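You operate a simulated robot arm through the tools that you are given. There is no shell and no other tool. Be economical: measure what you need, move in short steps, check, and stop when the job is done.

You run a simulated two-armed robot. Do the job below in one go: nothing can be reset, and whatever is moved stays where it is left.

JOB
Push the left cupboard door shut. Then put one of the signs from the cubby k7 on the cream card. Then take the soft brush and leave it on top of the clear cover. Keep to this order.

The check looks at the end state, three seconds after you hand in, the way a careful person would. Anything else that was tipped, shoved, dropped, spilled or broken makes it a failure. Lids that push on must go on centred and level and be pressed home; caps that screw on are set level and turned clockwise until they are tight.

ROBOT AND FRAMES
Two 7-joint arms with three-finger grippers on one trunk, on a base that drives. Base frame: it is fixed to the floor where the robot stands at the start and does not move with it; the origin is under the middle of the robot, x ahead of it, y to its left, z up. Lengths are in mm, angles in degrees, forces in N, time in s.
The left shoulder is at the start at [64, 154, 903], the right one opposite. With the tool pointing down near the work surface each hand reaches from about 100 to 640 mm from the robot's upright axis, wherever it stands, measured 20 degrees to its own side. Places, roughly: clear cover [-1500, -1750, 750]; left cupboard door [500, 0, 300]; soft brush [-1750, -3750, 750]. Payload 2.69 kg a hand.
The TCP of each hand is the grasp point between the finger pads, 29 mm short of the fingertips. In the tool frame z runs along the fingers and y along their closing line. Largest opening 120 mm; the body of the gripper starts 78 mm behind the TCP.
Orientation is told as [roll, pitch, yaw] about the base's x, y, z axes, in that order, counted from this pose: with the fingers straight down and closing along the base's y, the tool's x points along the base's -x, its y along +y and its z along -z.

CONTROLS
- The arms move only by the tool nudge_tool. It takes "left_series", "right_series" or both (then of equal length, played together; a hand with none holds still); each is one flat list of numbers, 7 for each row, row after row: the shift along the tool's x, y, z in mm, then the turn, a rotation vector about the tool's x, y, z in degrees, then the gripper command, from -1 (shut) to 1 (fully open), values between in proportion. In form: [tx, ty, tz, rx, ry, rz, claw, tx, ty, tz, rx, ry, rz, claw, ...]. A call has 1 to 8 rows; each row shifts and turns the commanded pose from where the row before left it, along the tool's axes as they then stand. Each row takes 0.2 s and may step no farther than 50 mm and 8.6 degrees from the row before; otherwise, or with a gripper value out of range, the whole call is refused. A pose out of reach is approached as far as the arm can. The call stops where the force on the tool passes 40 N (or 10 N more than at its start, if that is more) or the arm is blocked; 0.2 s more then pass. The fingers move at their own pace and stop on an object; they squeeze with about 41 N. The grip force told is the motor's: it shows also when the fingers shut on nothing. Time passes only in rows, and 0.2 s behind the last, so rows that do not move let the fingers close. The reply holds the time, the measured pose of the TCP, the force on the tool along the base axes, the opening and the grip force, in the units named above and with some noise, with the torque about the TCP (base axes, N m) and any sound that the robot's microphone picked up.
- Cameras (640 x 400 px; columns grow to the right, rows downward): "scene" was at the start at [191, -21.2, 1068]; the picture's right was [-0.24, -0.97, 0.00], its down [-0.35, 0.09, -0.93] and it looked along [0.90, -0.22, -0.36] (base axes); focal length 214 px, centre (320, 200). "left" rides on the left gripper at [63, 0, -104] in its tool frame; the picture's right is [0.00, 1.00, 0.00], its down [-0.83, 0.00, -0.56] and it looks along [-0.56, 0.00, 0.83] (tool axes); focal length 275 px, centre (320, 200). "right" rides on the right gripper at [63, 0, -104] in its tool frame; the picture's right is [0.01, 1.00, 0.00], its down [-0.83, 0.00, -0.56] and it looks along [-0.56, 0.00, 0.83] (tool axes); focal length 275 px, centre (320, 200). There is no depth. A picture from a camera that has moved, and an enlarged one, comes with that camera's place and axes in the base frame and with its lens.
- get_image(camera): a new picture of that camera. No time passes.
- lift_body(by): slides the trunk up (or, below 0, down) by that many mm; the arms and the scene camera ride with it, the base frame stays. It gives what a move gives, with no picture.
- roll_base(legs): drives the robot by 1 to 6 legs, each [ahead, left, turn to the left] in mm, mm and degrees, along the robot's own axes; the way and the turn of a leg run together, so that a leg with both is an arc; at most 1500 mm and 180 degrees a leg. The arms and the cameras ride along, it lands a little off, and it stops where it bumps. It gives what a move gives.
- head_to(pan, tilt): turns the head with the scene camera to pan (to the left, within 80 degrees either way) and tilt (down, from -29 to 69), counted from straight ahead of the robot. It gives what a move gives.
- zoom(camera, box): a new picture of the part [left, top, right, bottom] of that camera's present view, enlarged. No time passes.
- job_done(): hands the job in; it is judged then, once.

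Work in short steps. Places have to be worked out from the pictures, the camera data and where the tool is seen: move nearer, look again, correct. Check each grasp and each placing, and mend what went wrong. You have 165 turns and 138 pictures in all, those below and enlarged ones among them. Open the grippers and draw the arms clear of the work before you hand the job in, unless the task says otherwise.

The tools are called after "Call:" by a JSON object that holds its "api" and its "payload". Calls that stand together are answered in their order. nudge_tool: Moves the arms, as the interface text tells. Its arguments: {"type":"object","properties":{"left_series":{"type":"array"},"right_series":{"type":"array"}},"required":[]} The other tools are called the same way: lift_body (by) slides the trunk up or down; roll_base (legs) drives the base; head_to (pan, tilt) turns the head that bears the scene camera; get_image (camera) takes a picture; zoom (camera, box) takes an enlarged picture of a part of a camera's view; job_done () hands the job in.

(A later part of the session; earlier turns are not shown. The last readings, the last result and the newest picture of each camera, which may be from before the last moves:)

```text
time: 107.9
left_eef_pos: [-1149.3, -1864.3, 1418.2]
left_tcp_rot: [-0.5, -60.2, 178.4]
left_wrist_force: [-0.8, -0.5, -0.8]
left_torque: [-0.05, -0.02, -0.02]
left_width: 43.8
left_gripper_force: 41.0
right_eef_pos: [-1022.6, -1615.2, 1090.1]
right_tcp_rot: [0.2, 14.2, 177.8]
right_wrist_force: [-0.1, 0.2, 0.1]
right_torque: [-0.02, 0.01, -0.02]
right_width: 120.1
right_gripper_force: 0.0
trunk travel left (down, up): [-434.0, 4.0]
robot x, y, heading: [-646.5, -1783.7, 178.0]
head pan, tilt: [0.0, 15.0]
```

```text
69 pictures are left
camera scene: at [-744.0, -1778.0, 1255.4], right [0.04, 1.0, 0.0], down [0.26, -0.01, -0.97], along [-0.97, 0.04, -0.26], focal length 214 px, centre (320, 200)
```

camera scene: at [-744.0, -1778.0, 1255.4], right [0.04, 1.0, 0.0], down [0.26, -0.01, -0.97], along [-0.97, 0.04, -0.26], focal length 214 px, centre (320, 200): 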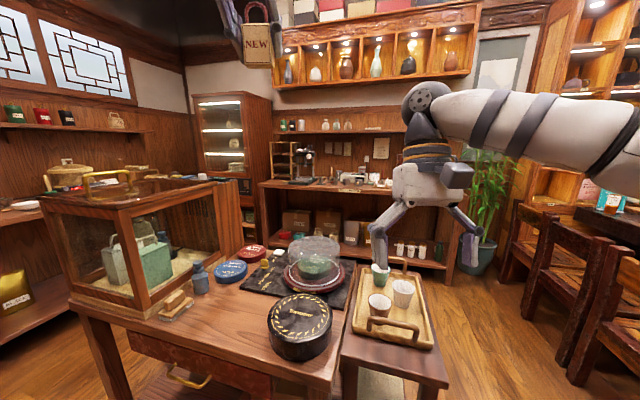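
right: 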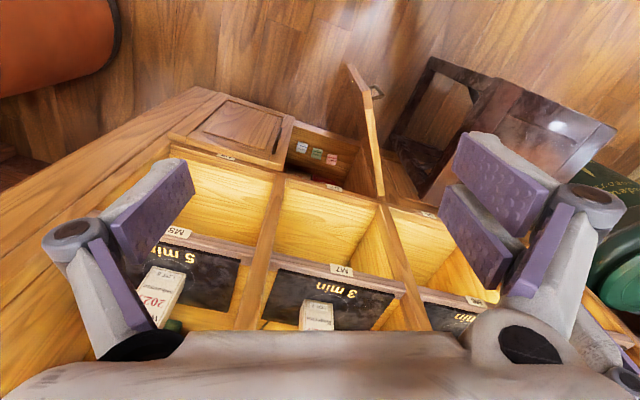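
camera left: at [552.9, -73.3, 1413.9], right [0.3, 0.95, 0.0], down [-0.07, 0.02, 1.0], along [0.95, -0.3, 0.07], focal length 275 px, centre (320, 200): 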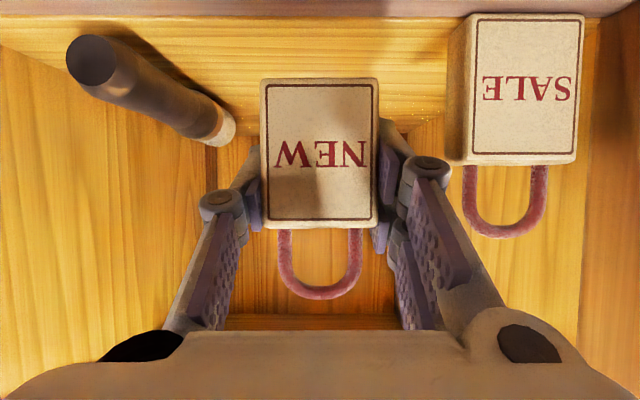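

I zoom on the display case top and the press bench from here.

Call:
{"api": "zoom", "payload": {"camera": "scene", "box": [250, 130, 410, 230]}}

Call:
{"api": "zoom", "payload": {"camera": "scene", "box": [0, 90, 240, 240]}}

```text
4.00 times, centred on (330, 180) of scene
camera zoom: at [-744.0, -1778.0, 1255.4], right [0.04, 1.0, 0.0], down [0.26, -0.01, -0.97], along [-0.97, 0.04, -0.26], focal length 858 px, centre (280, 280)
```

zoom: 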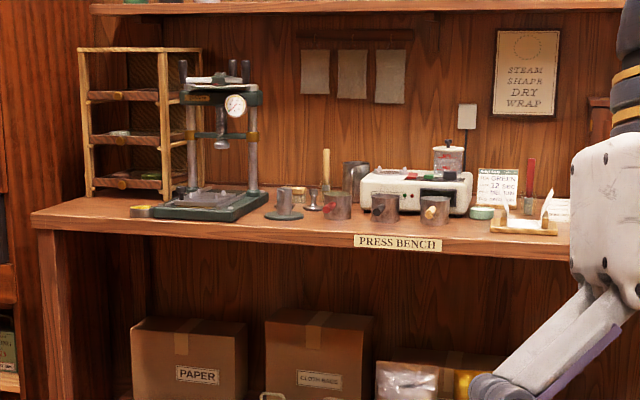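

```text
2.67 times, centred on (120, 165) of scene
camera zoom: at [-744.0, -1778.0, 1255.4], right [0.04, 1.0, 0.0], down [0.26, -0.01, -0.97], along [-0.97, 0.04, -0.26], focal length 572 px, centre (853, 293)
```

zoom: 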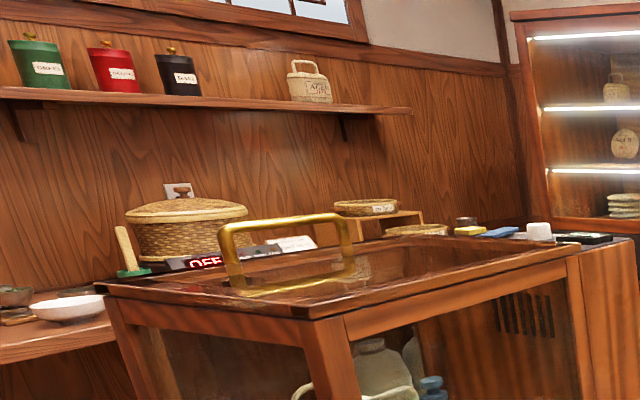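

I need a closer look at the back counter, so I turn to face it and drive along the lane.

Call:
{"api": "roll_base", "payload": {"legs": [[0, 0, 74], [1100, 0, 0]]}}

Call:
{"api": "head_to", "payload": {"pan": -25, "tilt": 20}}

Call:
{"api": "get_image", "payload": {"camera": "scene"}}

```text
time: 116.8
left_eef_pos: [-1049.9, -3331.5, 1418.2]
left_tcp_rot: [-0.5, -60.2, -107.7]
left_wrist_force: [0.6, -0.2, -0.9]
left_torque: [-0.03, 0.03, -0.01]
left_width: 43.9
left_gripper_force: 41.0
right_eef_pos: [-1254.2, -3139.4, 1091.9]
right_tcp_rot: [0.2, 14.1, -108.3]
right_wrist_force: [-0.3, 0.1, -0.8]
right_torque: [0.03, 0.01, 0.02]
right_width: 119.9
right_gripper_force: 0.1
trunk travel left (down, up): [-434.0, 4.0]
robot x, y, heading: [-986.0, -2821.5, -108.2]
head pan, tilt: [0.0, 15.0]
```

```text
time: 117.7
left_eef_pos: [-1049.5, -3331.9, 1417.9]
left_tcp_rot: [-0.6, -60.2, -107.8]
left_wrist_force: [-0.8, 0.0, -0.1]
left_torque: [0.01, -0.02, 0.05]
left_width: 43.9
left_gripper_force: 41.0
right_eef_pos: [-1255.4, -3139.2, 1089.6]
right_tcp_rot: [0.2, 14.1, -108.5]
right_wrist_force: [0.7, -0.3, -0.7]
right_torque: [-0.01, -0.01, 0.0]
right_width: 120.0
right_gripper_force: 0.1
trunk travel left (down, up): [-434.0, 4.0]
robot x, y, heading: [-988.4, -2824.5, -108.4]
head pan, tilt: [-25.0, 20.0]
```

```text
66 pictures are left
camera scene: at [-1051.8, -2897.1, 1247.2], right [-0.73, 0.69, 0.0], down [0.23, 0.25, -0.94], along [-0.64, -0.68, -0.34], focal length 214 px, centre (320, 200)
```

scene: 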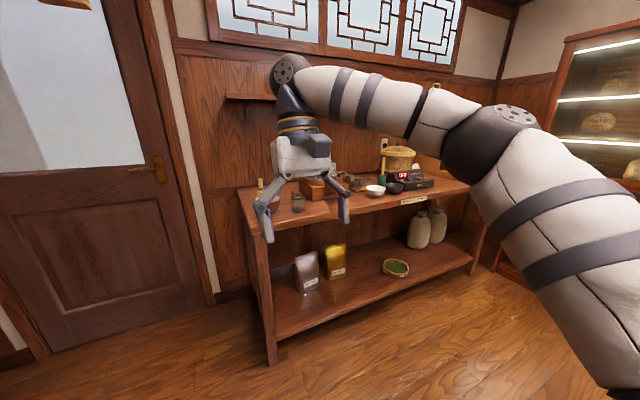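

I zoom on the back counter top.

Call:
{"api": "zoom", "payload": {"camera": "scene", "box": [240, 130, 480, 280]}}

```text
2.67 times, centred on (360, 205) of scene
camera zoom: at [-1051.8, -2897.1, 1247.2], right [-0.73, 0.69, 0.0], down [0.23, 0.25, -0.94], along [-0.64, -0.68, -0.34], focal length 572 px, centre (213, 187)
```

zoom: 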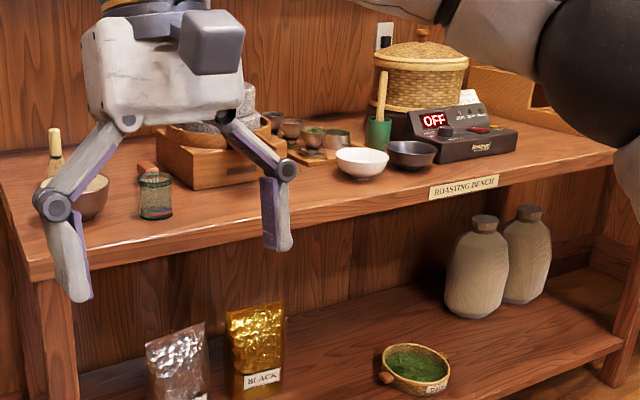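

No card visible on the left part. I look at the right part of the bench and the display-case back.

Call:
{"api": "roll_base", "payload": {"legs": [[0, 0, -50]]}}

Call:
{"api": "head_to", "payload": {"pan": 0, "tilt": 20}}

Call:
{"api": "get_image", "payload": {"camera": "scene"}}

Call:
{"api": "head_to", "payload": {"pan": -50, "tilt": 25}}

Call:
{"api": "get_image", "payload": {"camera": "scene"}}

```text
time: 120.3
left_eef_pos: [-1415.2, -3103.7, 1419.0]
left_tcp_rot: [-0.5, -60.3, -157.6]
left_wrist_force: [-1.0, -0.2, 0.2]
left_torque: [0.0, 0.03, 0.01]
left_width: 44.1
left_gripper_force: 40.9
right_eef_pos: [-1400.3, -2823.7, 1090.2]
right_tcp_rot: [0.1, 14.1, -158.1]
right_wrist_force: [-0.4, 0.3, 0.5]
right_torque: [0.01, -0.03, 0.01]
right_width: 120.2
right_gripper_force: 0.0
trunk travel left (down, up): [-434.0, 4.0]
robot x, y, heading: [-987.5, -2823.3, -158.1]
head pan, tilt: [-25.0, 20.0]
```

```text
time: 121.2
left_eef_pos: [-1415.3, -3103.3, 1417.0]
left_tcp_rot: [-0.5, -60.2, -157.5]
left_wrist_force: [-0.7, -0.4, -0.3]
left_torque: [0.0, 0.02, 0.03]
left_width: 43.7
left_gripper_force: 42.0
right_eef_pos: [-1400.1, -2822.8, 1090.8]
right_tcp_rot: [0.2, 14.1, -158.2]
right_wrist_force: [0.0, 0.1, 0.2]
right_torque: [0.01, -0.02, 0.03]
right_width: 119.8
right_gripper_force: 0.0
trunk travel left (down, up): [-434.0, 4.0]
robot x, y, heading: [-989.6, -2824.4, -158.3]
head pan, tilt: [0.0, 20.0]
```

```text
64 pictures are left
camera scene: at [-1078.7, -2859.9, 1247.2], right [-0.37, 0.93, 0.0], down [0.32, 0.13, -0.94], along [-0.87, -0.35, -0.34], focal length 214 px, centre (320, 200)
```

scene: 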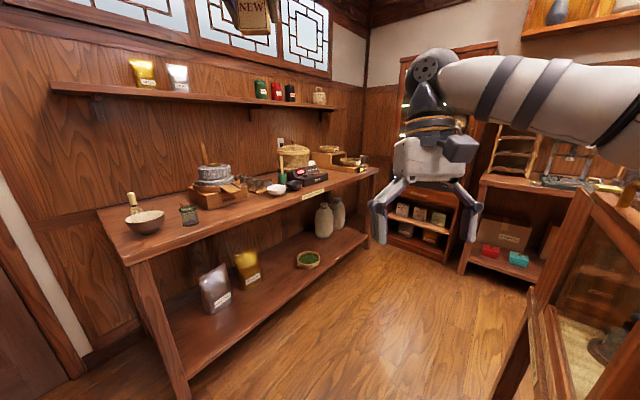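

```text
time: 122.4
left_eef_pos: [-1415.6, -3103.2, 1417.6]
left_tcp_rot: [-0.6, -60.3, -157.6]
left_wrist_force: [0.3, 0.4, 0.3]
left_torque: [0.0, 0.0, -0.02]
left_width: 44.2
left_gripper_force: 41.2
right_eef_pos: [-1400.8, -2823.9, 1091.8]
right_tcp_rot: [0.3, 14.1, -158.2]
right_wrist_force: [-0.8, 0.0, -0.2]
right_torque: [-0.02, 0.04, -0.02]
right_width: 120.0
right_gripper_force: 0.0
trunk travel left (down, up): [-434.0, 4.0]
robot x, y, heading: [-986.0, -2823.6, -158.3]
head pan, tilt: [-50.0, 25.0]
```

```text
63 pictures are left
camera scene: at [-1073.6, -2781.9, 1239.1], right [0.47, 0.88, 0.0], down [0.37, -0.2, -0.91], along [-0.8, 0.43, -0.42], focal length 214 px, centre (320, 200)
```

scene: 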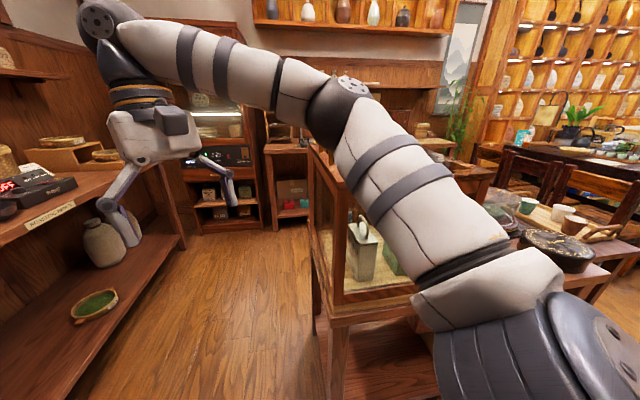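

No cream card at this end. I go back toward the start area, to check the cabinet's left columns and the tea table.

Call:
{"api": "roll_base", "payload": {"legs": [[0, 0, 115], [0, 0, 115], [1500, 0, 0], [1400, 0, 0]]}}

Call:
{"api": "head_to", "payload": {"pan": -35, "tilt": 15}}

Call:
{"api": "get_image", "payload": {"camera": "scene"}}

```text
time: 146.0
left_eef_pos: [-94.7, 453.0, 1417.1]
left_tcp_rot: [-0.4, -60.2, 74.1]
left_wrist_force: [0.5, 0.8, -0.1]
left_torque: [0.01, 0.0, 0.02]
left_width: 43.9
left_gripper_force: 40.8
right_eef_pos: [114.7, 267.3, 1089.9]
right_tcp_rot: [0.3, 14.1, 73.6]
right_wrist_force: [0.2, 0.7, -0.3]
right_torque: [0.03, -0.01, 0.03]
right_width: 119.9
right_gripper_force: 0.0
trunk travel left (down, up): [-434.0, 4.0]
robot x, y, heading: [-142.1, -56.8, 73.6]
head pan, tilt: [-50.0, 25.0]
```

```text
time: 146.8
left_eef_pos: [-95.6, 452.8, 1418.0]
left_tcp_rot: [-0.5, -60.2, 74.2]
left_wrist_force: [-0.5, -0.6, 0.5]
left_torque: [-0.01, -0.01, 0.06]
left_width: 43.7
left_gripper_force: 41.6
right_eef_pos: [114.7, 267.1, 1089.8]
right_tcp_rot: [0.2, 14.1, 73.6]
right_wrist_force: [0.5, 0.1, -0.3]
right_torque: [0.03, -0.01, 0.01]
right_width: 120.1
right_gripper_force: 0.0
trunk travel left (down, up): [-434.0, 4.0]
robot x, y, heading: [-144.7, -57.9, 73.7]
head pan, tilt: [-35.0, 15.0]
```

```text
62 pictures are left
camera scene: at [-65.5, 9.4, 1255.3], right [0.62, -0.78, 0.0], down [-0.2, -0.16, -0.97], along [0.76, 0.6, -0.26], focal length 214 px, centre (320, 200)
```

scene: 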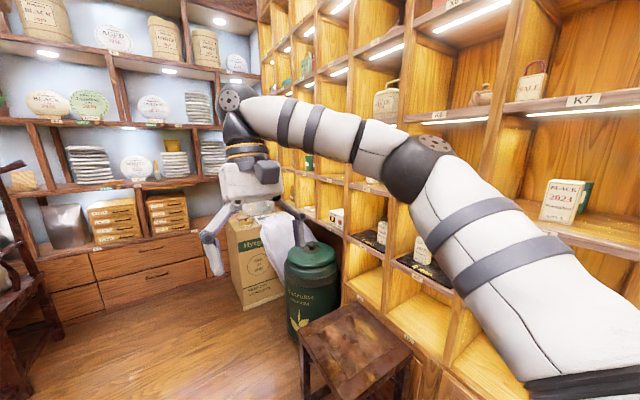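

I move 500 further along and face the cabinet to view its left columns.

Call:
{"api": "roll_base", "payload": {"legs": [[600, 0, 0], [0, 0, -91]]}}

Call:
{"api": "head_to", "payload": {"pan": 25, "tilt": 10}}

Call:
{"api": "get_image", "payload": {"camera": "scene"}}

```text
time: 154.0
left_eef_pos: [538.3, 464.8, 1417.1]
left_tcp_rot: [-0.6, -60.2, -16.6]
left_wrist_force: [0.0, 0.5, -0.7]
left_torque: [0.0, -0.01, 0.01]
left_width: 44.1
left_gripper_force: 40.5
right_eef_pos: [349.2, 257.5, 1090.4]
right_tcp_rot: [0.2, 14.1, -17.5]
right_wrist_force: [0.1, 0.3, -1.0]
right_torque: [0.03, -0.02, -0.03]
right_width: 120.1
right_gripper_force: 0.0
trunk travel left (down, up): [-434.0, 4.0]
robot x, y, heading: [30.6, 520.1, -17.4]
head pan, tilt: [-35.0, 15.0]
```

```text
time: 155.3
left_eef_pos: [537.6, 464.2, 1417.9]
left_tcp_rot: [-0.5, -60.1, -16.7]
left_wrist_force: [-0.3, 0.9, -0.8]
left_torque: [0.01, 0.01, 0.02]
left_width: 44.3
left_gripper_force: 40.9
right_eef_pos: [349.4, 257.0, 1089.6]
right_tcp_rot: [0.2, 14.1, -17.4]
right_wrist_force: [-0.1, -0.3, -0.4]
right_torque: [0.02, 0.01, 0.0]
right_width: 120.1
right_gripper_force: 0.1
trunk travel left (down, up): [-434.0, 4.0]
robot x, y, heading: [28.7, 518.8, -17.2]
head pan, tilt: [25.0, 10.0]
```

```text
61 pictures are left
camera scene: at [128.7, 530.7, 1263.5], right [0.13, -0.99, 0.0], down [-0.17, -0.02, -0.98], along [0.98, 0.13, -0.17], focal length 214 px, centre (320, 200)
```

scene: 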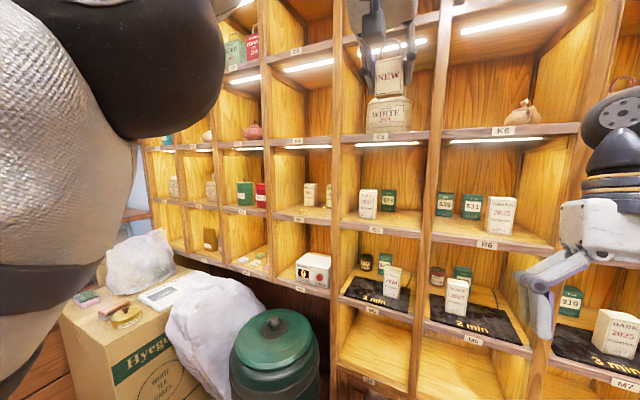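

New items: things on a cardboard box at left, and something flat in cubby M3. I zoom.

Call:
{"api": "zoom", "payload": {"camera": "scene", "box": [60, 170, 340, 345]}}

```text
2.29 times, centred on (200, 258) of scene
camera zoom: at [128.7, 530.7, 1263.5], right [0.13, -0.99, 0.0], down [-0.17, -0.02, -0.98], along [0.98, 0.13, -0.17], focal length 490 px, centre (594, 69)
```

zoom: 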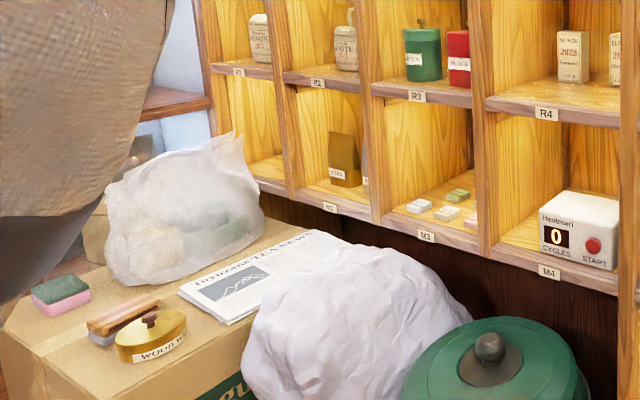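

Nothing cream there. I turn around to inspect the tea table closely from this side.

Call:
{"api": "roll_base", "payload": {"legs": [[0, 0, -90], [0, 0, -75]]}}

Call:
{"api": "head_to", "payload": {"pan": 0, "tilt": 25}}

Call:
{"api": "get_image", "payload": {"camera": "scene"}}

```text
time: 162.8
left_eef_pos: [-478.3, 453.3, 1418.0]
left_tcp_rot: [-0.5, -60.2, 176.9]
left_wrist_force: [0.3, -0.4, 0.0]
left_torque: [0.02, -0.01, -0.04]
left_width: 44.4
left_gripper_force: 41.1
right_eef_pos: [-343.8, 697.5, 1089.6]
right_tcp_rot: [0.3, 14.1, 176.2]
right_wrist_force: [-0.8, -0.8, 0.1]
right_torque: [0.0, -0.02, 0.0]
right_width: 120.3
right_gripper_force: 0.0
trunk travel left (down, up): [-434.0, 4.0]
robot x, y, heading: [28.6, 518.5, 176.3]
head pan, tilt: [25.0, 10.0]
```

```text
time: 163.7
left_eef_pos: [-477.8, 451.4, 1418.0]
left_tcp_rot: [-0.5, -60.2, 176.9]
left_wrist_force: [-0.9, 0.5, -0.8]
left_torque: [-0.02, -0.02, 0.03]
left_width: 44.2
left_gripper_force: 41.7
right_eef_pos: [-344.2, 698.1, 1089.6]
right_tcp_rot: [0.3, 14.1, 176.2]
right_wrist_force: [0.1, 0.1, 0.3]
right_torque: [0.02, -0.03, 0.0]
right_width: 119.9
right_gripper_force: 0.1
trunk travel left (down, up): [-434.0, 4.0]
robot x, y, heading: [27.8, 521.5, 176.2]
head pan, tilt: [0.0, 25.0]
```

```text
59 pictures are left
camera scene: at [-69.0, 526.7, 1239.2], right [0.06, 1.0, 0.0], down [0.42, -0.03, -0.91], along [-0.9, 0.06, -0.42], focal length 214 px, centre (320, 200)
```

scene: 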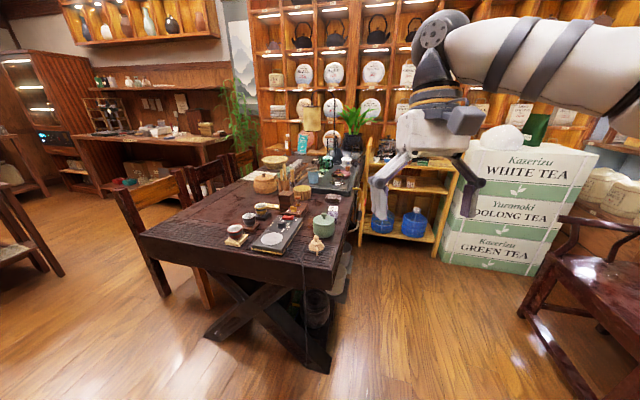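

Call:
{"api": "zoom", "payload": {"camera": "scene", "box": [220, 140, 380, 240]}}

```text
4.00 times, centred on (300, 190) of scene
camera zoom: at [-69.0, 526.7, 1239.2], right [0.06, 1.0, 0.0], down [0.42, -0.03, -0.91], along [-0.9, 0.06, -0.42], focal length 858 px, centre (400, 240)
```

zoom: 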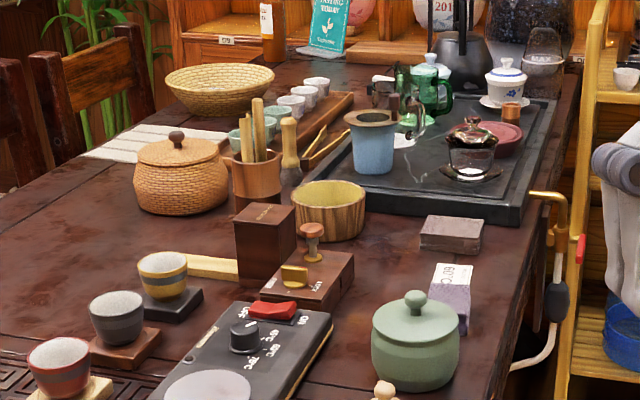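

The 60°C card seems the only one here. I check the press bench with a zoom from here, since its right end was hidden before.

Call:
{"api": "zoom", "payload": {"camera": "scene", "box": [70, 90, 230, 190]}}

```text
4.00 times, centred on (150, 140) of scene
camera zoom: at [-69.0, 526.7, 1239.2], right [0.06, 1.0, 0.0], down [0.42, -0.03, -0.91], along [-0.9, 0.06, -0.42], focal length 858 px, centre (1000, 440)
```

zoom: 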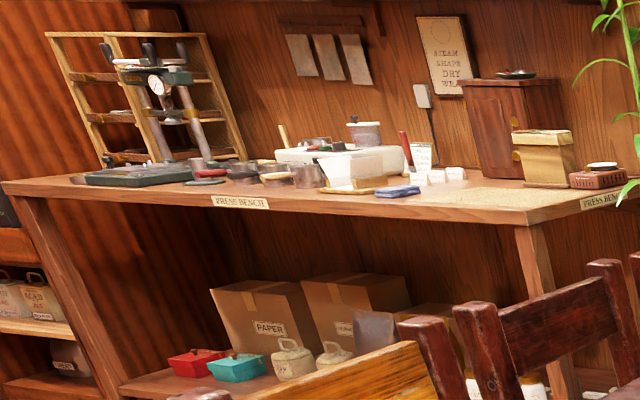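

There's a cream, flat thing at the right end of the press bench, estimated at about (-2700, -770, 825). I drive there through the corridor between the chairs and the tray table for a closer look.

Call:
{"api": "roll_base", "payload": {"legs": [[0, 0, 76], [1400, 0, 0], [400, 0, 0], [0, 0, -90]]}}

Call:
{"api": "head_to", "payload": {"pan": 0, "tilt": 20}}

Call:
{"api": "get_image", "payload": {"camera": "scene"}}

```text
time: 180.0
left_eef_pos: [-1021.1, -1148.1, 1417.1]
left_tcp_rot: [-0.5, -60.1, 162.4]
left_wrist_force: [0.1, -0.1, -1.2]
left_torque: [0.0, -0.03, -0.06]
left_width: 44.4
left_gripper_force: 41.5
right_eef_pos: [-828.8, -942.2, 1090.5]
right_tcp_rot: [0.3, 14.2, 161.7]
right_wrist_force: [0.1, 0.2, 0.1]
right_torque: [-0.04, 0.03, -0.03]
right_width: 120.0
right_gripper_force: 0.0
trunk travel left (down, up): [-434.0, 4.0]
robot x, y, heading: [-517.2, -1209.4, 161.7]
head pan, tilt: [0.0, 25.0]
```

```text
time: 180.6
left_eef_pos: [-1020.9, -1147.2, 1418.1]
left_tcp_rot: [-0.4, -60.1, 162.5]
left_wrist_force: [0.3, -0.3, 0.2]
left_torque: [0.01, -0.01, -0.02]
left_width: 44.3
left_gripper_force: 41.0
right_eef_pos: [-829.6, -942.7, 1090.2]
right_tcp_rot: [0.2, 14.1, 161.8]
right_wrist_force: [0.1, -0.5, -0.1]
right_torque: [-0.03, -0.04, -0.01]
right_width: 119.9
right_gripper_force: 0.2
trunk travel left (down, up): [-434.0, 4.0]
robot x, y, heading: [-511.5, -1207.8, 162.0]
head pan, tilt: [0.0, 20.0]
```

```text
56 pictures are left
camera scene: at [-607.0, -1177.3, 1247.2], right [0.31, 0.95, 0.0], down [0.33, -0.11, -0.94], along [-0.89, 0.29, -0.34], focal length 214 px, centre (320, 200)
```

scene: 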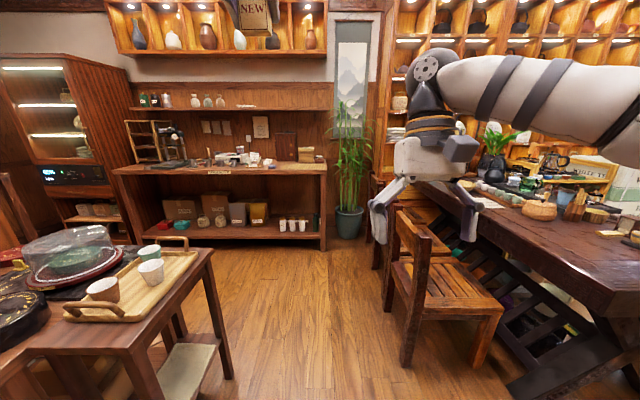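

I zoom on the press bench top and on the tray table's lower shelf.

Call:
{"api": "zoom", "payload": {"camera": "scene", "box": [200, 115, 328, 195]}}

Call:
{"api": "zoom", "payload": {"camera": "scene", "box": [80, 300, 240, 400]}}

```text
5.00 times, centred on (264, 155) of scene
camera zoom: at [-607.0, -1177.3, 1247.2], right [0.31, 0.95, 0.0], down [0.33, -0.11, -0.94], along [-0.89, 0.29, -0.34], focal length 1072 px, centre (600, 425)
```

zoom: 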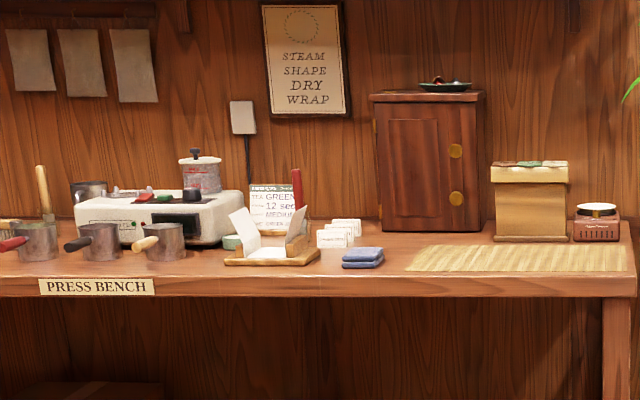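

```text
4.00 times, centred on (160, 350) of scene
camera zoom: at [-607.0, -1177.3, 1247.2], right [0.31, 0.95, 0.0], down [0.33, -0.11, -0.94], along [-0.89, 0.29, -0.34], focal length 858 px, centre (960, -400)
```

zoom: 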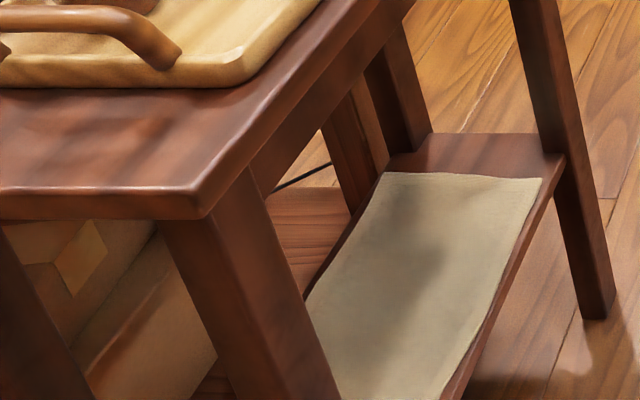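

The press-bench thing is a straw mat, the lower one a cloth. I check the things under the tea table and the table top again from here.

Call:
{"api": "zoom", "payload": {"camera": "scene", "box": [480, 160, 640, 260]}}

Call:
{"api": "zoom", "payload": {"camera": "scene", "box": [448, 240, 640, 360]}}

```text
4.00 times, centred on (560, 210) of scene
camera zoom: at [-607.0, -1177.3, 1247.2], right [0.31, 0.95, 0.0], down [0.33, -0.11, -0.94], along [-0.89, 0.29, -0.34], focal length 858 px, centre (-640, 160)
```

zoom: 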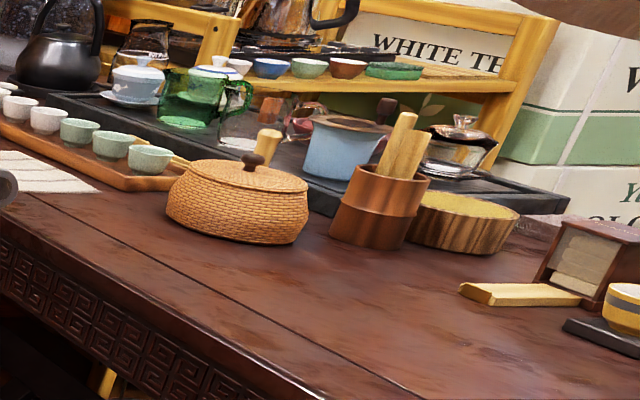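

```text
3.33 times, centred on (544, 300) of scene
camera zoom: at [-607.0, -1177.3, 1247.2], right [0.31, 0.95, 0.0], down [0.33, -0.11, -0.94], along [-0.89, 0.29, -0.34], focal length 715 px, centre (-427, -133)
```

zoom: 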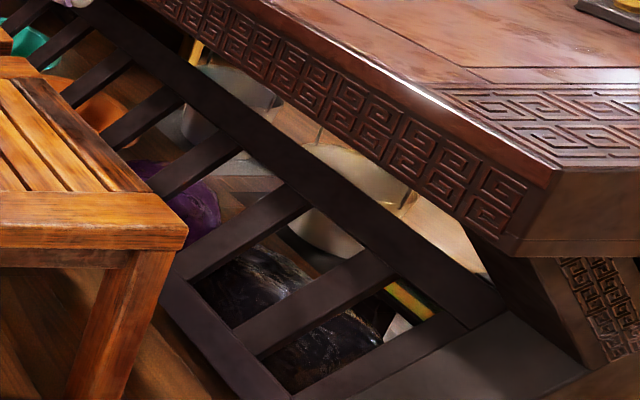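

I conclude the flat cream 60°C card on the tea table is the target, at about (-1000, 653, 752): F≈-1153, L≈312, near the table's free right edge. I'll approach from that open side; first drive back along the lane.

Call:
{"api": "roll_base", "payload": {"legs": [[0, 0, -90], [1400, 0, 0], [860, 0, 0], [0, 0, 90]]}}

Call:
{"api": "head_to", "payload": {"pan": 0, "tilt": 35}}

Call:
{"api": "get_image", "payload": {"camera": "scene"}}

```text
time: 199.4
left_eef_pos: [-316.3, 979.5, 1416.8]
left_tcp_rot: [-0.6, -60.2, 163.9]
left_wrist_force: [-0.6, 0.6, -0.8]
left_torque: [0.02, -0.02, 0.02]
left_width: 44.3
left_gripper_force: 41.6
right_eef_pos: [-128.8, 1189.4, 1091.4]
right_tcp_rot: [0.2, 14.1, 163.2]
right_wrist_force: [-0.2, 0.2, 0.4]
right_torque: [0.0, 0.0, -0.02]
right_width: 119.8
right_gripper_force: 0.0
trunk travel left (down, up): [-434.0, 4.0]
robot x, y, heading: [193.6, 933.5, 163.3]
head pan, tilt: [0.0, 20.0]
```

```text
time: 200.2
left_eef_pos: [-315.8, 980.3, 1417.2]
left_tcp_rot: [-0.5, -60.3, 163.9]
left_wrist_force: [-0.8, -0.3, -0.6]
left_torque: [-0.03, -0.01, 0.01]
left_width: 44.3
left_gripper_force: 40.5
right_eef_pos: [-129.9, 1190.8, 1091.0]
right_tcp_rot: [0.3, 14.2, 163.2]
right_wrist_force: [-0.5, -0.3, 0.2]
right_torque: [0.0, -0.02, 0.0]
right_width: 119.8
right_gripper_force: 0.0
trunk travel left (down, up): [-434.0, 4.0]
robot x, y, heading: [192.2, 929.9, 163.4]
head pan, tilt: [0.0, 35.0]
```

```text
51 pictures are left
camera scene: at [103.6, 959.7, 1223.4], right [0.29, 0.96, 0.0], down [0.55, -0.17, -0.82], along [-0.78, 0.24, -0.57], focal length 214 px, centre (320, 200)
```

scene: 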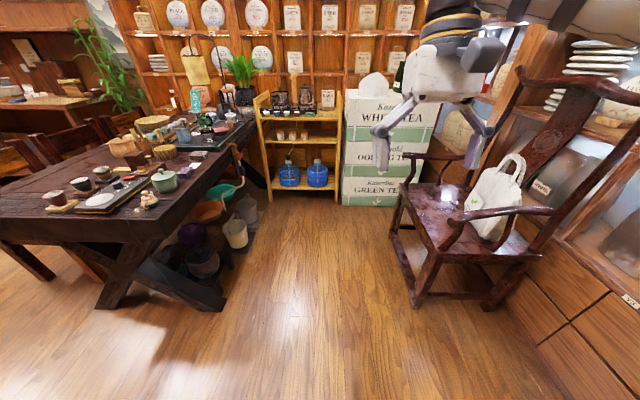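

The floor ahead is clear between the table and the chair. I drive alongside the table and turn to face the card from its right side.

Call:
{"api": "roll_base", "payload": {"legs": [[1136, 0, 0], [0, 0, 88.6]]}}

Call:
{"api": "head_to", "payload": {"pan": 0, "tilt": 45}}

Call:
{"api": "get_image", "payload": {"camera": "scene"}}

```text
time: 209.8
left_eef_pos: [-966.2, 748.6, 1418.2]
left_tcp_rot: [-0.4, -60.3, -107.4]
left_wrist_force: [0.2, -0.5, -0.5]
left_torque: [0.0, 0.0, -0.02]
left_width: 44.4
left_gripper_force: 41.3
right_eef_pos: [-1170.8, 941.5, 1090.3]
right_tcp_rot: [0.3, 14.1, -108.1]
right_wrist_force: [-0.2, -1.0, 0.6]
right_torque: [0.0, 0.02, -0.02]
right_width: 119.8
right_gripper_force: 0.0
trunk travel left (down, up): [-434.0, 4.0]
robot x, y, heading: [-907.2, 1255.5, -108.1]
head pan, tilt: [0.0, 35.0]
```

```text
time: 210.5
left_eef_pos: [-966.5, 749.2, 1417.9]
left_tcp_rot: [-0.5, -60.2, -107.4]
left_wrist_force: [0.1, 0.5, -0.8]
left_torque: [-0.02, 0.03, -0.02]
left_width: 44.2
left_gripper_force: 40.8
right_eef_pos: [-1172.2, 939.5, 1090.7]
right_tcp_rot: [0.4, 14.1, -107.9]
right_wrist_force: [0.8, 0.0, 0.2]
right_torque: [-0.02, 0.0, -0.01]
right_width: 120.1
right_gripper_force: 0.1
trunk travel left (down, up): [-434.0, 4.0]
robot x, y, heading: [-909.7, 1259.7, -107.7]
head pan, tilt: [0.0, 45.0]
```

```text
50 pictures are left
camera scene: at [-932.1, 1174.8, 1208.6], right [-0.95, 0.31, 0.0], down [0.22, 0.67, -0.71], along [-0.22, -0.67, -0.71], focal length 214 px, centre (320, 200)
```

scene: 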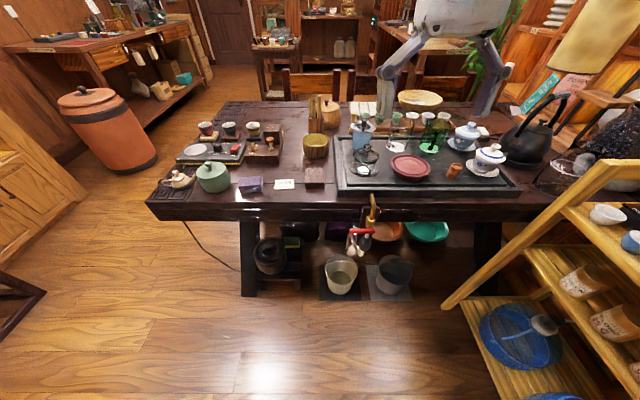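

The card is in view at (284,184), close to the near table edge. I zoom for exact geometry.

Call:
{"api": "zoom", "payload": {"camera": "scene", "box": [220, 150, 348, 230]}}

```text
5.00 times, centred on (284, 190) of scene
camera zoom: at [-932.1, 1174.8, 1208.6], right [-0.95, 0.31, 0.0], down [0.22, 0.67, -0.71], along [-0.22, -0.67, -0.71], focal length 1072 px, centre (500, 250)
```

zoom: 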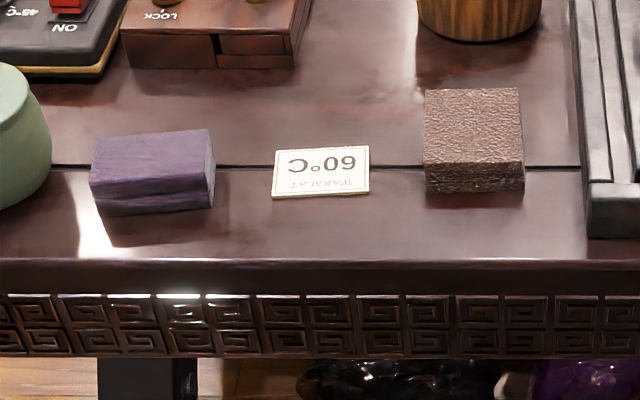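

The cream 60°C card is about 63×50 mm, with free space around it. Relative to it, the sign needs about +124 ahead and +17 left, then down. I lower the trunk 300 first.

Call:
{"api": "lift_body", "payload": {"by": -300}}

Call:
{"api": "get_image", "payload": {"camera": "left"}}

```text
time: 213.5
left_eef_pos: [-1024.7, 566.5, 806.7]
left_tcp_rot: [0.0, -29.3, -107.8]
left_wrist_force: [1.2, 0.8, -0.1]
left_torque: [-0.02, 0.01, 0.04]
left_width: 44.4
left_gripper_force: 41.2
right_eef_pos: [-1171.1, 941.4, 790.9]
right_tcp_rot: [0.3, 14.1, -108.1]
right_wrist_force: [-0.5, -0.5, 0.5]
right_torque: [0.01, -0.02, 0.01]
right_width: 120.0
right_gripper_force: 0.1
trunk travel left (down, up): [-134.0, 304.0]
robot x, y, heading: [-907.5, 1255.5, -108.0]
head pan, tilt: [0.0, 45.0]
```

```text
48 pictures are left
camera left: at [-993.4, 668.7, 865.6], right [0.95, -0.31, 0.0], down [-0.14, -0.43, 0.89], along [-0.27, -0.85, -0.45], focal length 275 px, centre (320, 200)
```

left: 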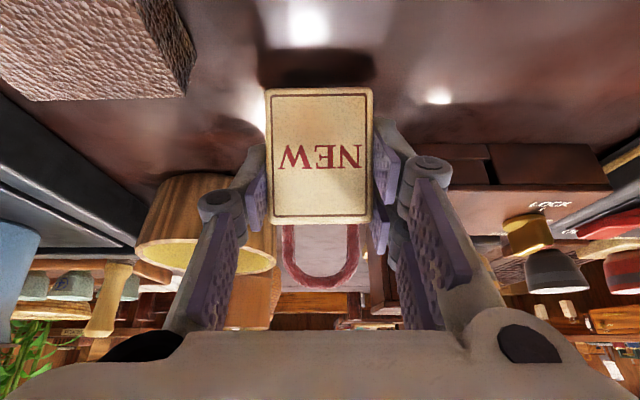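

The arm sank and moved forward as the trunk lowered. I check the scene before anything else.

Call:
{"api": "get_image", "payload": {"camera": "scene"}}

```text
47 pictures are left
camera scene: at [-973.8, 1046.9, 884.1], right [-0.95, 0.31, 0.0], down [0.22, 0.67, -0.71], along [-0.22, -0.67, -0.71], focal length 214 px, centre (320, 200)
```

scene: 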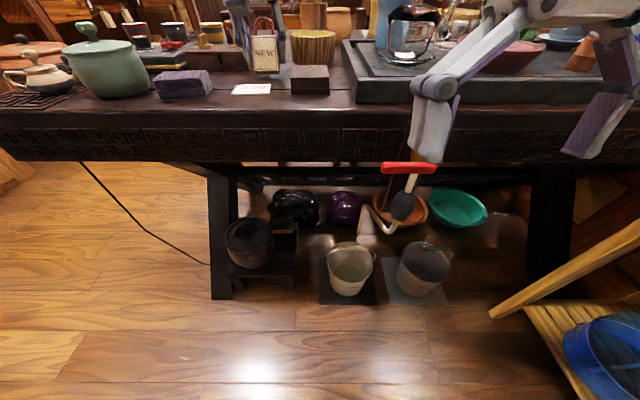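

The scene is undisturbed: the sign hovers behind the card, between the wooden cup and the box. I raise the hand a little to see how the arm responds.

Call:
{"api": "nudge_tool", "payload": {"left_series": [-10, 0, -17, 0, 0, 0, -1]}}

```text
time: 213.9
left_eef_pos: [-1023.9, 571.7, 823.6]
left_tcp_rot: [-0.2, -29.3, -107.7]
left_wrist_force: [0.5, 0.2, -0.3]
left_torque: [0.03, 0.01, -0.01]
left_width: 44.5
left_gripper_force: 40.8
left hand out of reach, approached as far as the arm can: row 1
right_eef_pos: [-1172.9, 941.1, 790.2]
right_tcp_rot: [0.4, 14.1, -108.1]
right_wrist_force: [-0.4, 0.1, -0.5]
right_torque: [0.04, -0.02, -0.01]
right_width: 120.1
right_gripper_force: 0.0
trunk travel left (down, up): [-134.0, 304.0]
robot x, y, heading: [-905.4, 1257.9, -108.0]
head pan, tilt: [0.0, 45.0]
```

The commanded pose follows the measured one. I move the hand up and back over the card, then restore the tilt to -60°.

Call:
{"api": "nudge_tool", "payload": {"left_series": [14, 0, -30, 0, 0, 0, -1, 14, 0, -30, 0, 0, 0, -1, 14, 0, -31, 0, 0, 0, -1, 0, 0, 0, 0, -7.7, 0, -1, 0, 0, 0, 0, -7.7, 0, -1, 0, 0, 0, 0, -7.7, 0, -1, 0, 0, 0, 0, -7.7, 0, -1]}}

Call:
{"api": "get_image", "payload": {"camera": "left"}}

```text
time: 215.5
left_eef_pos: [-1000.6, 648.9, 883.3]
left_tcp_rot: [-0.3, -60.3, -107.5]
left_wrist_force: [-0.5, 0.3, -0.7]
left_torque: [-0.01, 0.01, 0.0]
left_width: 44.5
left_gripper_force: 41.1
right_eef_pos: [-1171.3, 941.8, 790.3]
right_tcp_rot: [0.3, 14.2, -108.1]
right_wrist_force: [-0.1, 0.4, -0.6]
right_torque: [-0.01, 0.0, 0.01]
right_width: 120.1
right_gripper_force: 0.0
trunk travel left (down, up): [-134.0, 304.0]
robot x, y, heading: [-906.5, 1257.8, -108.0]
head pan, tilt: [0.0, 45.0]
```

```text
46 pictures are left
camera left: at [-963.0, 765.0, 878.9], right [0.95, -0.31, 0.0], down [0.02, 0.07, 1.0], along [-0.31, -0.95, 0.07], focal length 275 px, centre (320, 200)
```

left: 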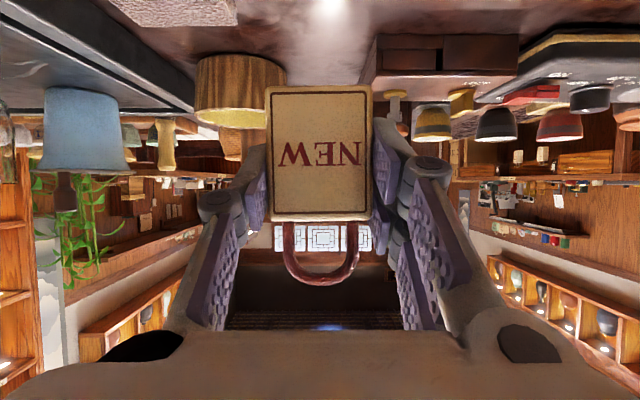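

I look at the hand, the sign and the card together from the scene camera.

Call:
{"api": "zoom", "payload": {"camera": "scene", "box": [160, 0, 352, 120]}}

```text
3.33 times, centred on (256, 60) of scene
camera zoom: at [-973.8, 1046.8, 884.0], right [-0.95, 0.31, 0.0], down [0.22, 0.67, -0.71], along [-0.22, -0.67, -0.71], focal length 715 px, centre (533, 667)
```

zoom: 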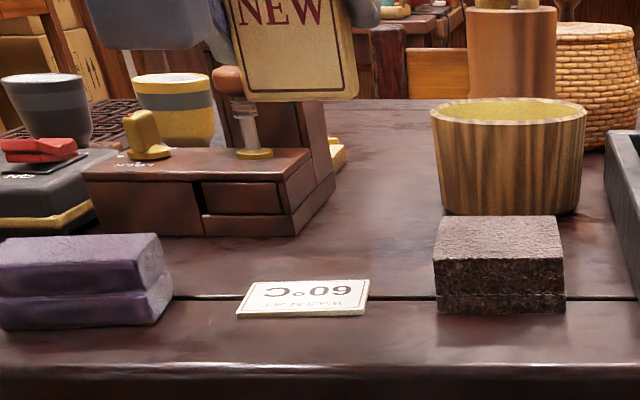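

Sign and card positions agree with the model: I need about 20 mm left, ~15 mm ahead, then down. I move to roughly 15 mm above the card and look again.

Call:
{"api": "nudge_tool", "payload": {"left_series": [22, 10, 21.5, 0, 0, 0, -1, 22, 10, 21.5, 0, 0, 0, -1, 0, 0, 0, 0, 0, 0, -1]}}

Call:
{"api": "zoom", "payload": {"camera": "scene", "box": [160, 0, 352, 120]}}

```text
time: 216.3
left_eef_pos: [-986.2, 627.2, 823.1]
left_tcp_rot: [-0.2, -60.1, -107.6]
left_wrist_force: [-0.2, -0.3, -0.7]
left_torque: [-0.01, -0.03, 0.02]
left_width: 44.6
left_gripper_force: 41.3
right_eef_pos: [-1172.0, 941.4, 790.6]
right_tcp_rot: [0.2, 14.2, -108.1]
right_wrist_force: [-0.4, -0.3, -0.1]
right_torque: [0.03, 0.05, -0.03]
right_width: 120.1
right_gripper_force: 0.0
trunk travel left (down, up): [-134.0, 304.0]
robot x, y, heading: [-907.7, 1254.9, -107.9]
head pan, tilt: [0.0, 45.0]
```

```text
3.33 times, centred on (256, 60) of scene
camera zoom: at [-973.8, 1046.8, 884.1], right [-0.95, 0.31, 0.0], down [0.22, 0.67, -0.71], along [-0.22, -0.67, -0.71], focal length 715 px, centre (533, 667)
```

zoom: 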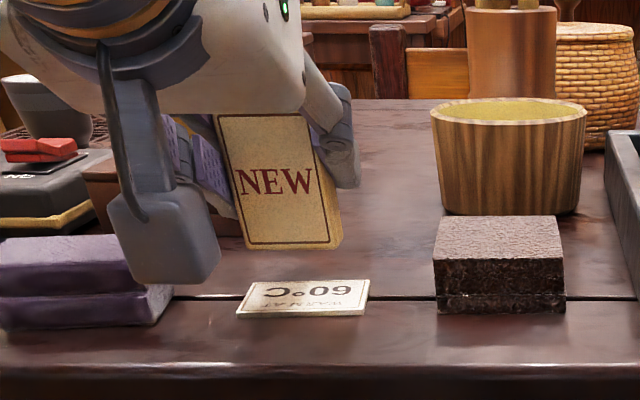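

Alignment looks good (sign centre ≈ card centre within a few mm). I descend 14 mm gently and look.

Call:
{"api": "nudge_tool", "payload": {"left_series": [4.3, 0, 2.5, 0, 0, 0, -1, 4.3, 0, 2.5, 0, 0, 0, -1, 3.5, 0, 2, 0, 0, 0, -1]}}

Call:
{"api": "zoom", "payload": {"camera": "scene", "box": [192, 40, 320, 120]}}

```text
time: 217.1
left_eef_pos: [-985.2, 627.4, 810.2]
left_tcp_rot: [-0.1, -60.1, -107.5]
left_wrist_force: [-0.3, 0.9, -0.3]
left_torque: [-0.04, 0.02, 0.01]
left_width: 44.6
left_gripper_force: 41.5
right_eef_pos: [-1171.0, 940.1, 790.0]
right_tcp_rot: [0.3, 14.1, -108.2]
right_wrist_force: [0.0, -0.2, 0.4]
right_torque: [-0.02, 0.02, 0.03]
right_width: 119.8
right_gripper_force: 0.1
trunk travel left (down, up): [-134.0, 304.0]
robot x, y, heading: [-905.5, 1257.4, -107.8]
head pan, tilt: [0.0, 45.0]
```

```text
5.00 times, centred on (256, 80) of scene
camera zoom: at [-973.8, 1046.8, 884.0], right [-0.95, 0.31, 0.0], down [0.22, 0.67, -0.71], along [-0.22, -0.67, -0.71], focal length 1072 px, centre (640, 800)
```

zoom: 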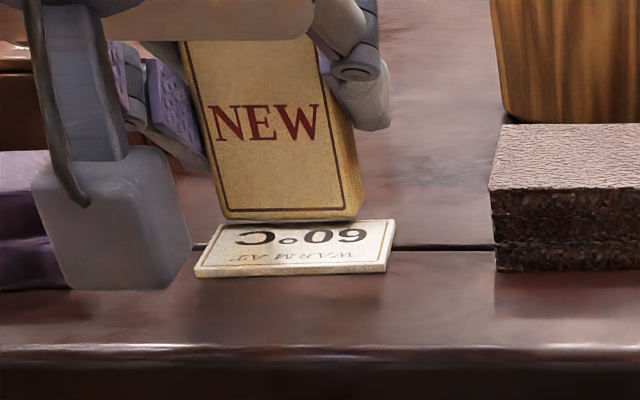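

The sign is centred sideways and about 10 mm up, slightly far in depth. I bring it 6 mm back and lower 7 mm.

Call:
{"api": "nudge_tool", "payload": {"left_series": [3, 0, -5, 0, 0, 0, -1, 3, 0, 1.8, 0, 0, 0, -1, 3, 0, 1.7, 0, 0, 0, -1, 0, 0, 0, 0, 0, 0, -1]}}

Call:
{"api": "zoom", "payload": {"camera": "scene", "box": [192, 40, 320, 120]}}

```text
time: 218.1
left_eef_pos: [-984.7, 634.9, 805.5]
left_tcp_rot: [-0.1, -60.5, -107.6]
left_wrist_force: [-0.2, -1.8, 18.6]
left_torque: [-0.22, -0.24, -0.06]
left_width: 44.8
left_gripper_force: 41.1
right_eef_pos: [-1171.0, 942.0, 791.0]
right_tcp_rot: [0.3, 13.9, -108.0]
right_wrist_force: [0.3, 0.5, -0.1]
right_torque: [0.0, -0.02, 0.01]
right_width: 120.1
right_gripper_force: 0.1
trunk travel left (down, up): [-134.0, 304.0]
robot x, y, heading: [-906.2, 1259.7, -108.2]
head pan, tilt: [0.0, 45.0]
```

```text
5.00 times, centred on (256, 80) of scene
camera zoom: at [-973.7, 1047.8, 884.5], right [-0.95, 0.31, 0.0], down [0.22, 0.67, -0.71], along [-0.22, -0.67, -0.71], focal length 1072 px, centre (640, 800)
```

zoom: 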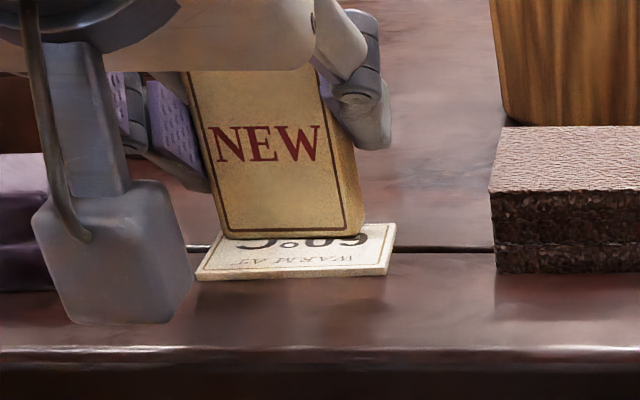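

Contact made (18.6 N), but the sign stands on the far edge of the card. I lift 6 mm, bring it 15 mm nearer, and lower again.

Call:
{"api": "nudge_tool", "payload": {"left_series": [-5.2, 0, -3, 0, 0, 0, -1, 7.5, 0, -13, 0, 0, 0, -1, 3, 0, 1.7, 0, 0, 0, -1, 0, 0, 0, 0, 0, 0, -1]}}

Call:
{"api": "zoom", "payload": {"camera": "scene", "box": [192, 40, 320, 120]}}

```text
time: 219.1
left_eef_pos: [-978.3, 649.4, 804.3]
left_tcp_rot: [-0.2, -60.2, -107.5]
left_wrist_force: [-0.4, 0.7, 9.2]
left_torque: [-0.09, -0.14, 0.03]
left_width: 44.4
left_gripper_force: 41.1
right_eef_pos: [-1171.4, 942.3, 789.7]
right_tcp_rot: [0.3, 14.1, -108.2]
right_wrist_force: [0.4, -0.2, -0.5]
right_torque: [-0.01, 0.0, 0.0]
right_width: 120.0
right_gripper_force: 0.2
trunk travel left (down, up): [-134.0, 304.0]
robot x, y, heading: [-902.8, 1257.4, -108.1]
head pan, tilt: [0.0, 45.0]
```

```text
5.00 times, centred on (256, 80) of scene
camera zoom: at [-973.7, 1047.4, 884.2], right [-0.95, 0.31, 0.0], down [0.22, 0.67, -0.71], along [-0.22, -0.67, -0.71], focal length 1072 px, centre (640, 800)
```

zoom: 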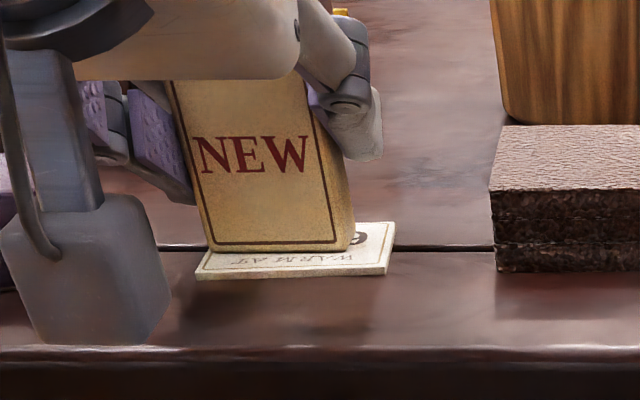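

Nearly centred. I refine: 5 mm right and 6 mm nearer, then set down.

Call:
{"api": "nudge_tool", "payload": {"left_series": [-4.3, 0, -2.5, 0, 0, 0, -1, 3, -5, -5.2, 0, 0, 0, -1, 4.3, 0, 2.5, 0, 0, 0, -1, 0, 0, 0, 0, 0, 0, -1]}}

Call:
{"api": "zoom", "payload": {"camera": "scene", "box": [192, 40, 320, 120]}}

```text
time: 220.1
left_eef_pos: [-982.2, 656.5, 805.9]
left_tcp_rot: [-0.2, -60.4, -107.6]
left_wrist_force: [0.6, -0.5, 7.6]
left_torque: [-0.12, -0.1, 0.02]
left_width: 44.5
left_gripper_force: 40.8
right_eef_pos: [-1170.4, 941.0, 790.5]
right_tcp_rot: [0.3, 14.1, -108.1]
right_wrist_force: [0.2, -0.3, 0.4]
right_torque: [-0.02, 0.04, 0.03]
right_width: 119.7
right_gripper_force: 0.1
trunk travel left (down, up): [-134.0, 304.0]
robot x, y, heading: [-910.1, 1258.2, -107.8]
head pan, tilt: [0.0, 45.0]
```

```text
5.00 times, centred on (256, 80) of scene
camera zoom: at [-973.8, 1047.2, 884.2], right [-0.95, 0.31, 0.0], down [0.22, 0.67, -0.71], along [-0.22, -0.67, -0.71], focal length 1072 px, centre (640, 800)
```

zoom: 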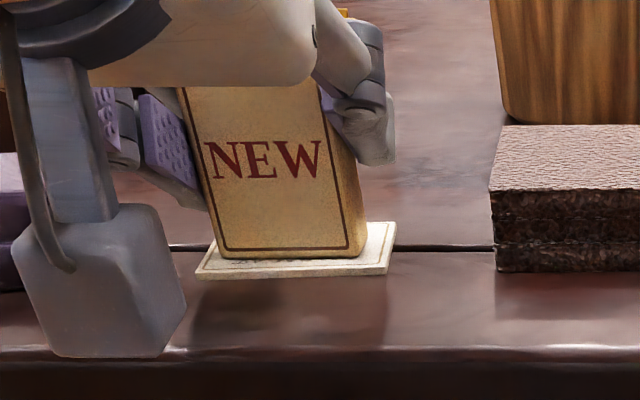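

The sign stands centred on the card. I open the fingers and withdraw along the finger axis.

Call:
{"api": "nudge_tool", "payload": {"left_series": [0, 0, 0, 0, 0, 0, -0.15, 0, 0, 0, 0, 0, 0, 0.05, 0, 0, 0, 0, 0, 0, 0.05, 0, 0, -15, 0, 0, 0, 0.05, 0, 0, -30, 0, 0, 0, 0.05, 0, 0, -40, 0, 0, 0, 0.05]}}

Call:
{"api": "zoom", "payload": {"camera": "scene", "box": [160, 0, 352, 120]}}

```text
time: 221.5
left_eef_pos: [-959.8, 725.2, 848.7]
left_tcp_rot: [-0.1, -60.2, -107.6]
left_wrist_force: [-0.5, 0.3, 0.0]
left_torque: [0.02, 0.01, 0.0]
left_width: 62.9
left_gripper_force: 0.2
right_eef_pos: [-1171.4, 940.5, 790.5]
right_tcp_rot: [0.3, 14.1, -108.1]
right_wrist_force: [0.6, 0.3, 0.3]
right_torque: [0.0, -0.02, -0.01]
right_width: 119.9
right_gripper_force: 0.0
trunk travel left (down, up): [-134.0, 304.0]
robot x, y, heading: [-904.6, 1251.5, -107.8]
head pan, tilt: [0.0, 45.0]
```

```text
3.33 times, centred on (256, 60) of scene
camera zoom: at [-973.8, 1046.9, 884.1], right [-0.95, 0.31, 0.0], down [0.22, 0.67, -0.71], along [-0.22, -0.67, -0.71], focal length 715 px, centre (533, 667)
```

zoom: 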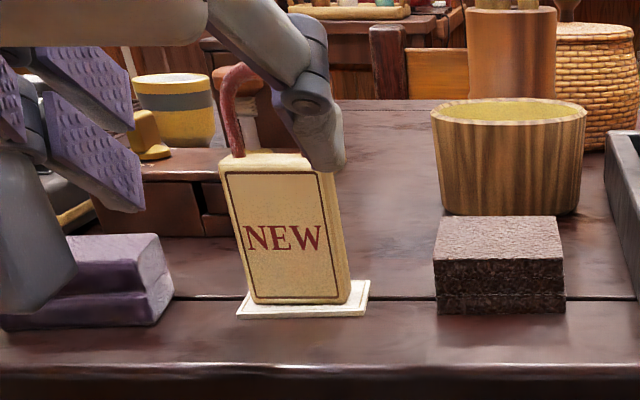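

The sign stands free on the card. I withdraw the hand further back and up.

Call:
{"api": "nudge_tool", "payload": {"left_series": [10, 0, -45, 0, 0, 0, 0, 10, 0, -45, 0, 0, 0, 0, 0, 0, -45, 0, 0, 0, 0, -20, 0, -40, 0, 0, 0, 0, -30, 0, -30, 0, 0, 0, -1]}}

Call:
{"api": "get_image", "payload": {"camera": "scene"}}

```text
time: 222.3
left_eef_pos: [-921.3, 832.4, 887.8]
left_tcp_rot: [0.2, -59.2, -106.9]
left_wrist_force: [-3.6, -3.7, -10.5]
left_torque: [-0.86, -0.46, 0.46]
left_width: 60.0
left_gripper_force: 0.1
right_eef_pos: [-1171.8, 939.5, 789.8]
right_tcp_rot: [0.3, 14.1, -108.1]
right_wrist_force: [-0.2, -1.4, -1.4]
right_torque: [-0.01, -0.02, 0.01]
right_width: 120.0
right_gripper_force: 0.0
trunk travel left (down, up): [-134.0, 304.0]
robot x, y, heading: [-904.9, 1257.3, -107.6]
head pan, tilt: [0.0, 45.0]
stopped in row 3 (left hand): the force on the tool passed its limit at 74 N (the readings are from after the stop); the commanded pose is now the measured one
```

```text
38 pictures are left
camera scene: at [-973.2, 1045.0, 886.4], right [-0.95, 0.3, 0.0], down [0.2, 0.65, -0.73], along [-0.22, -0.69, -0.69], focal length 214 px, centre (320, 200)
```

scene: 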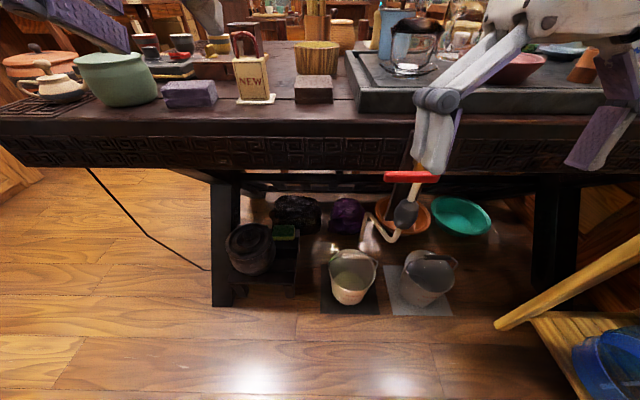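

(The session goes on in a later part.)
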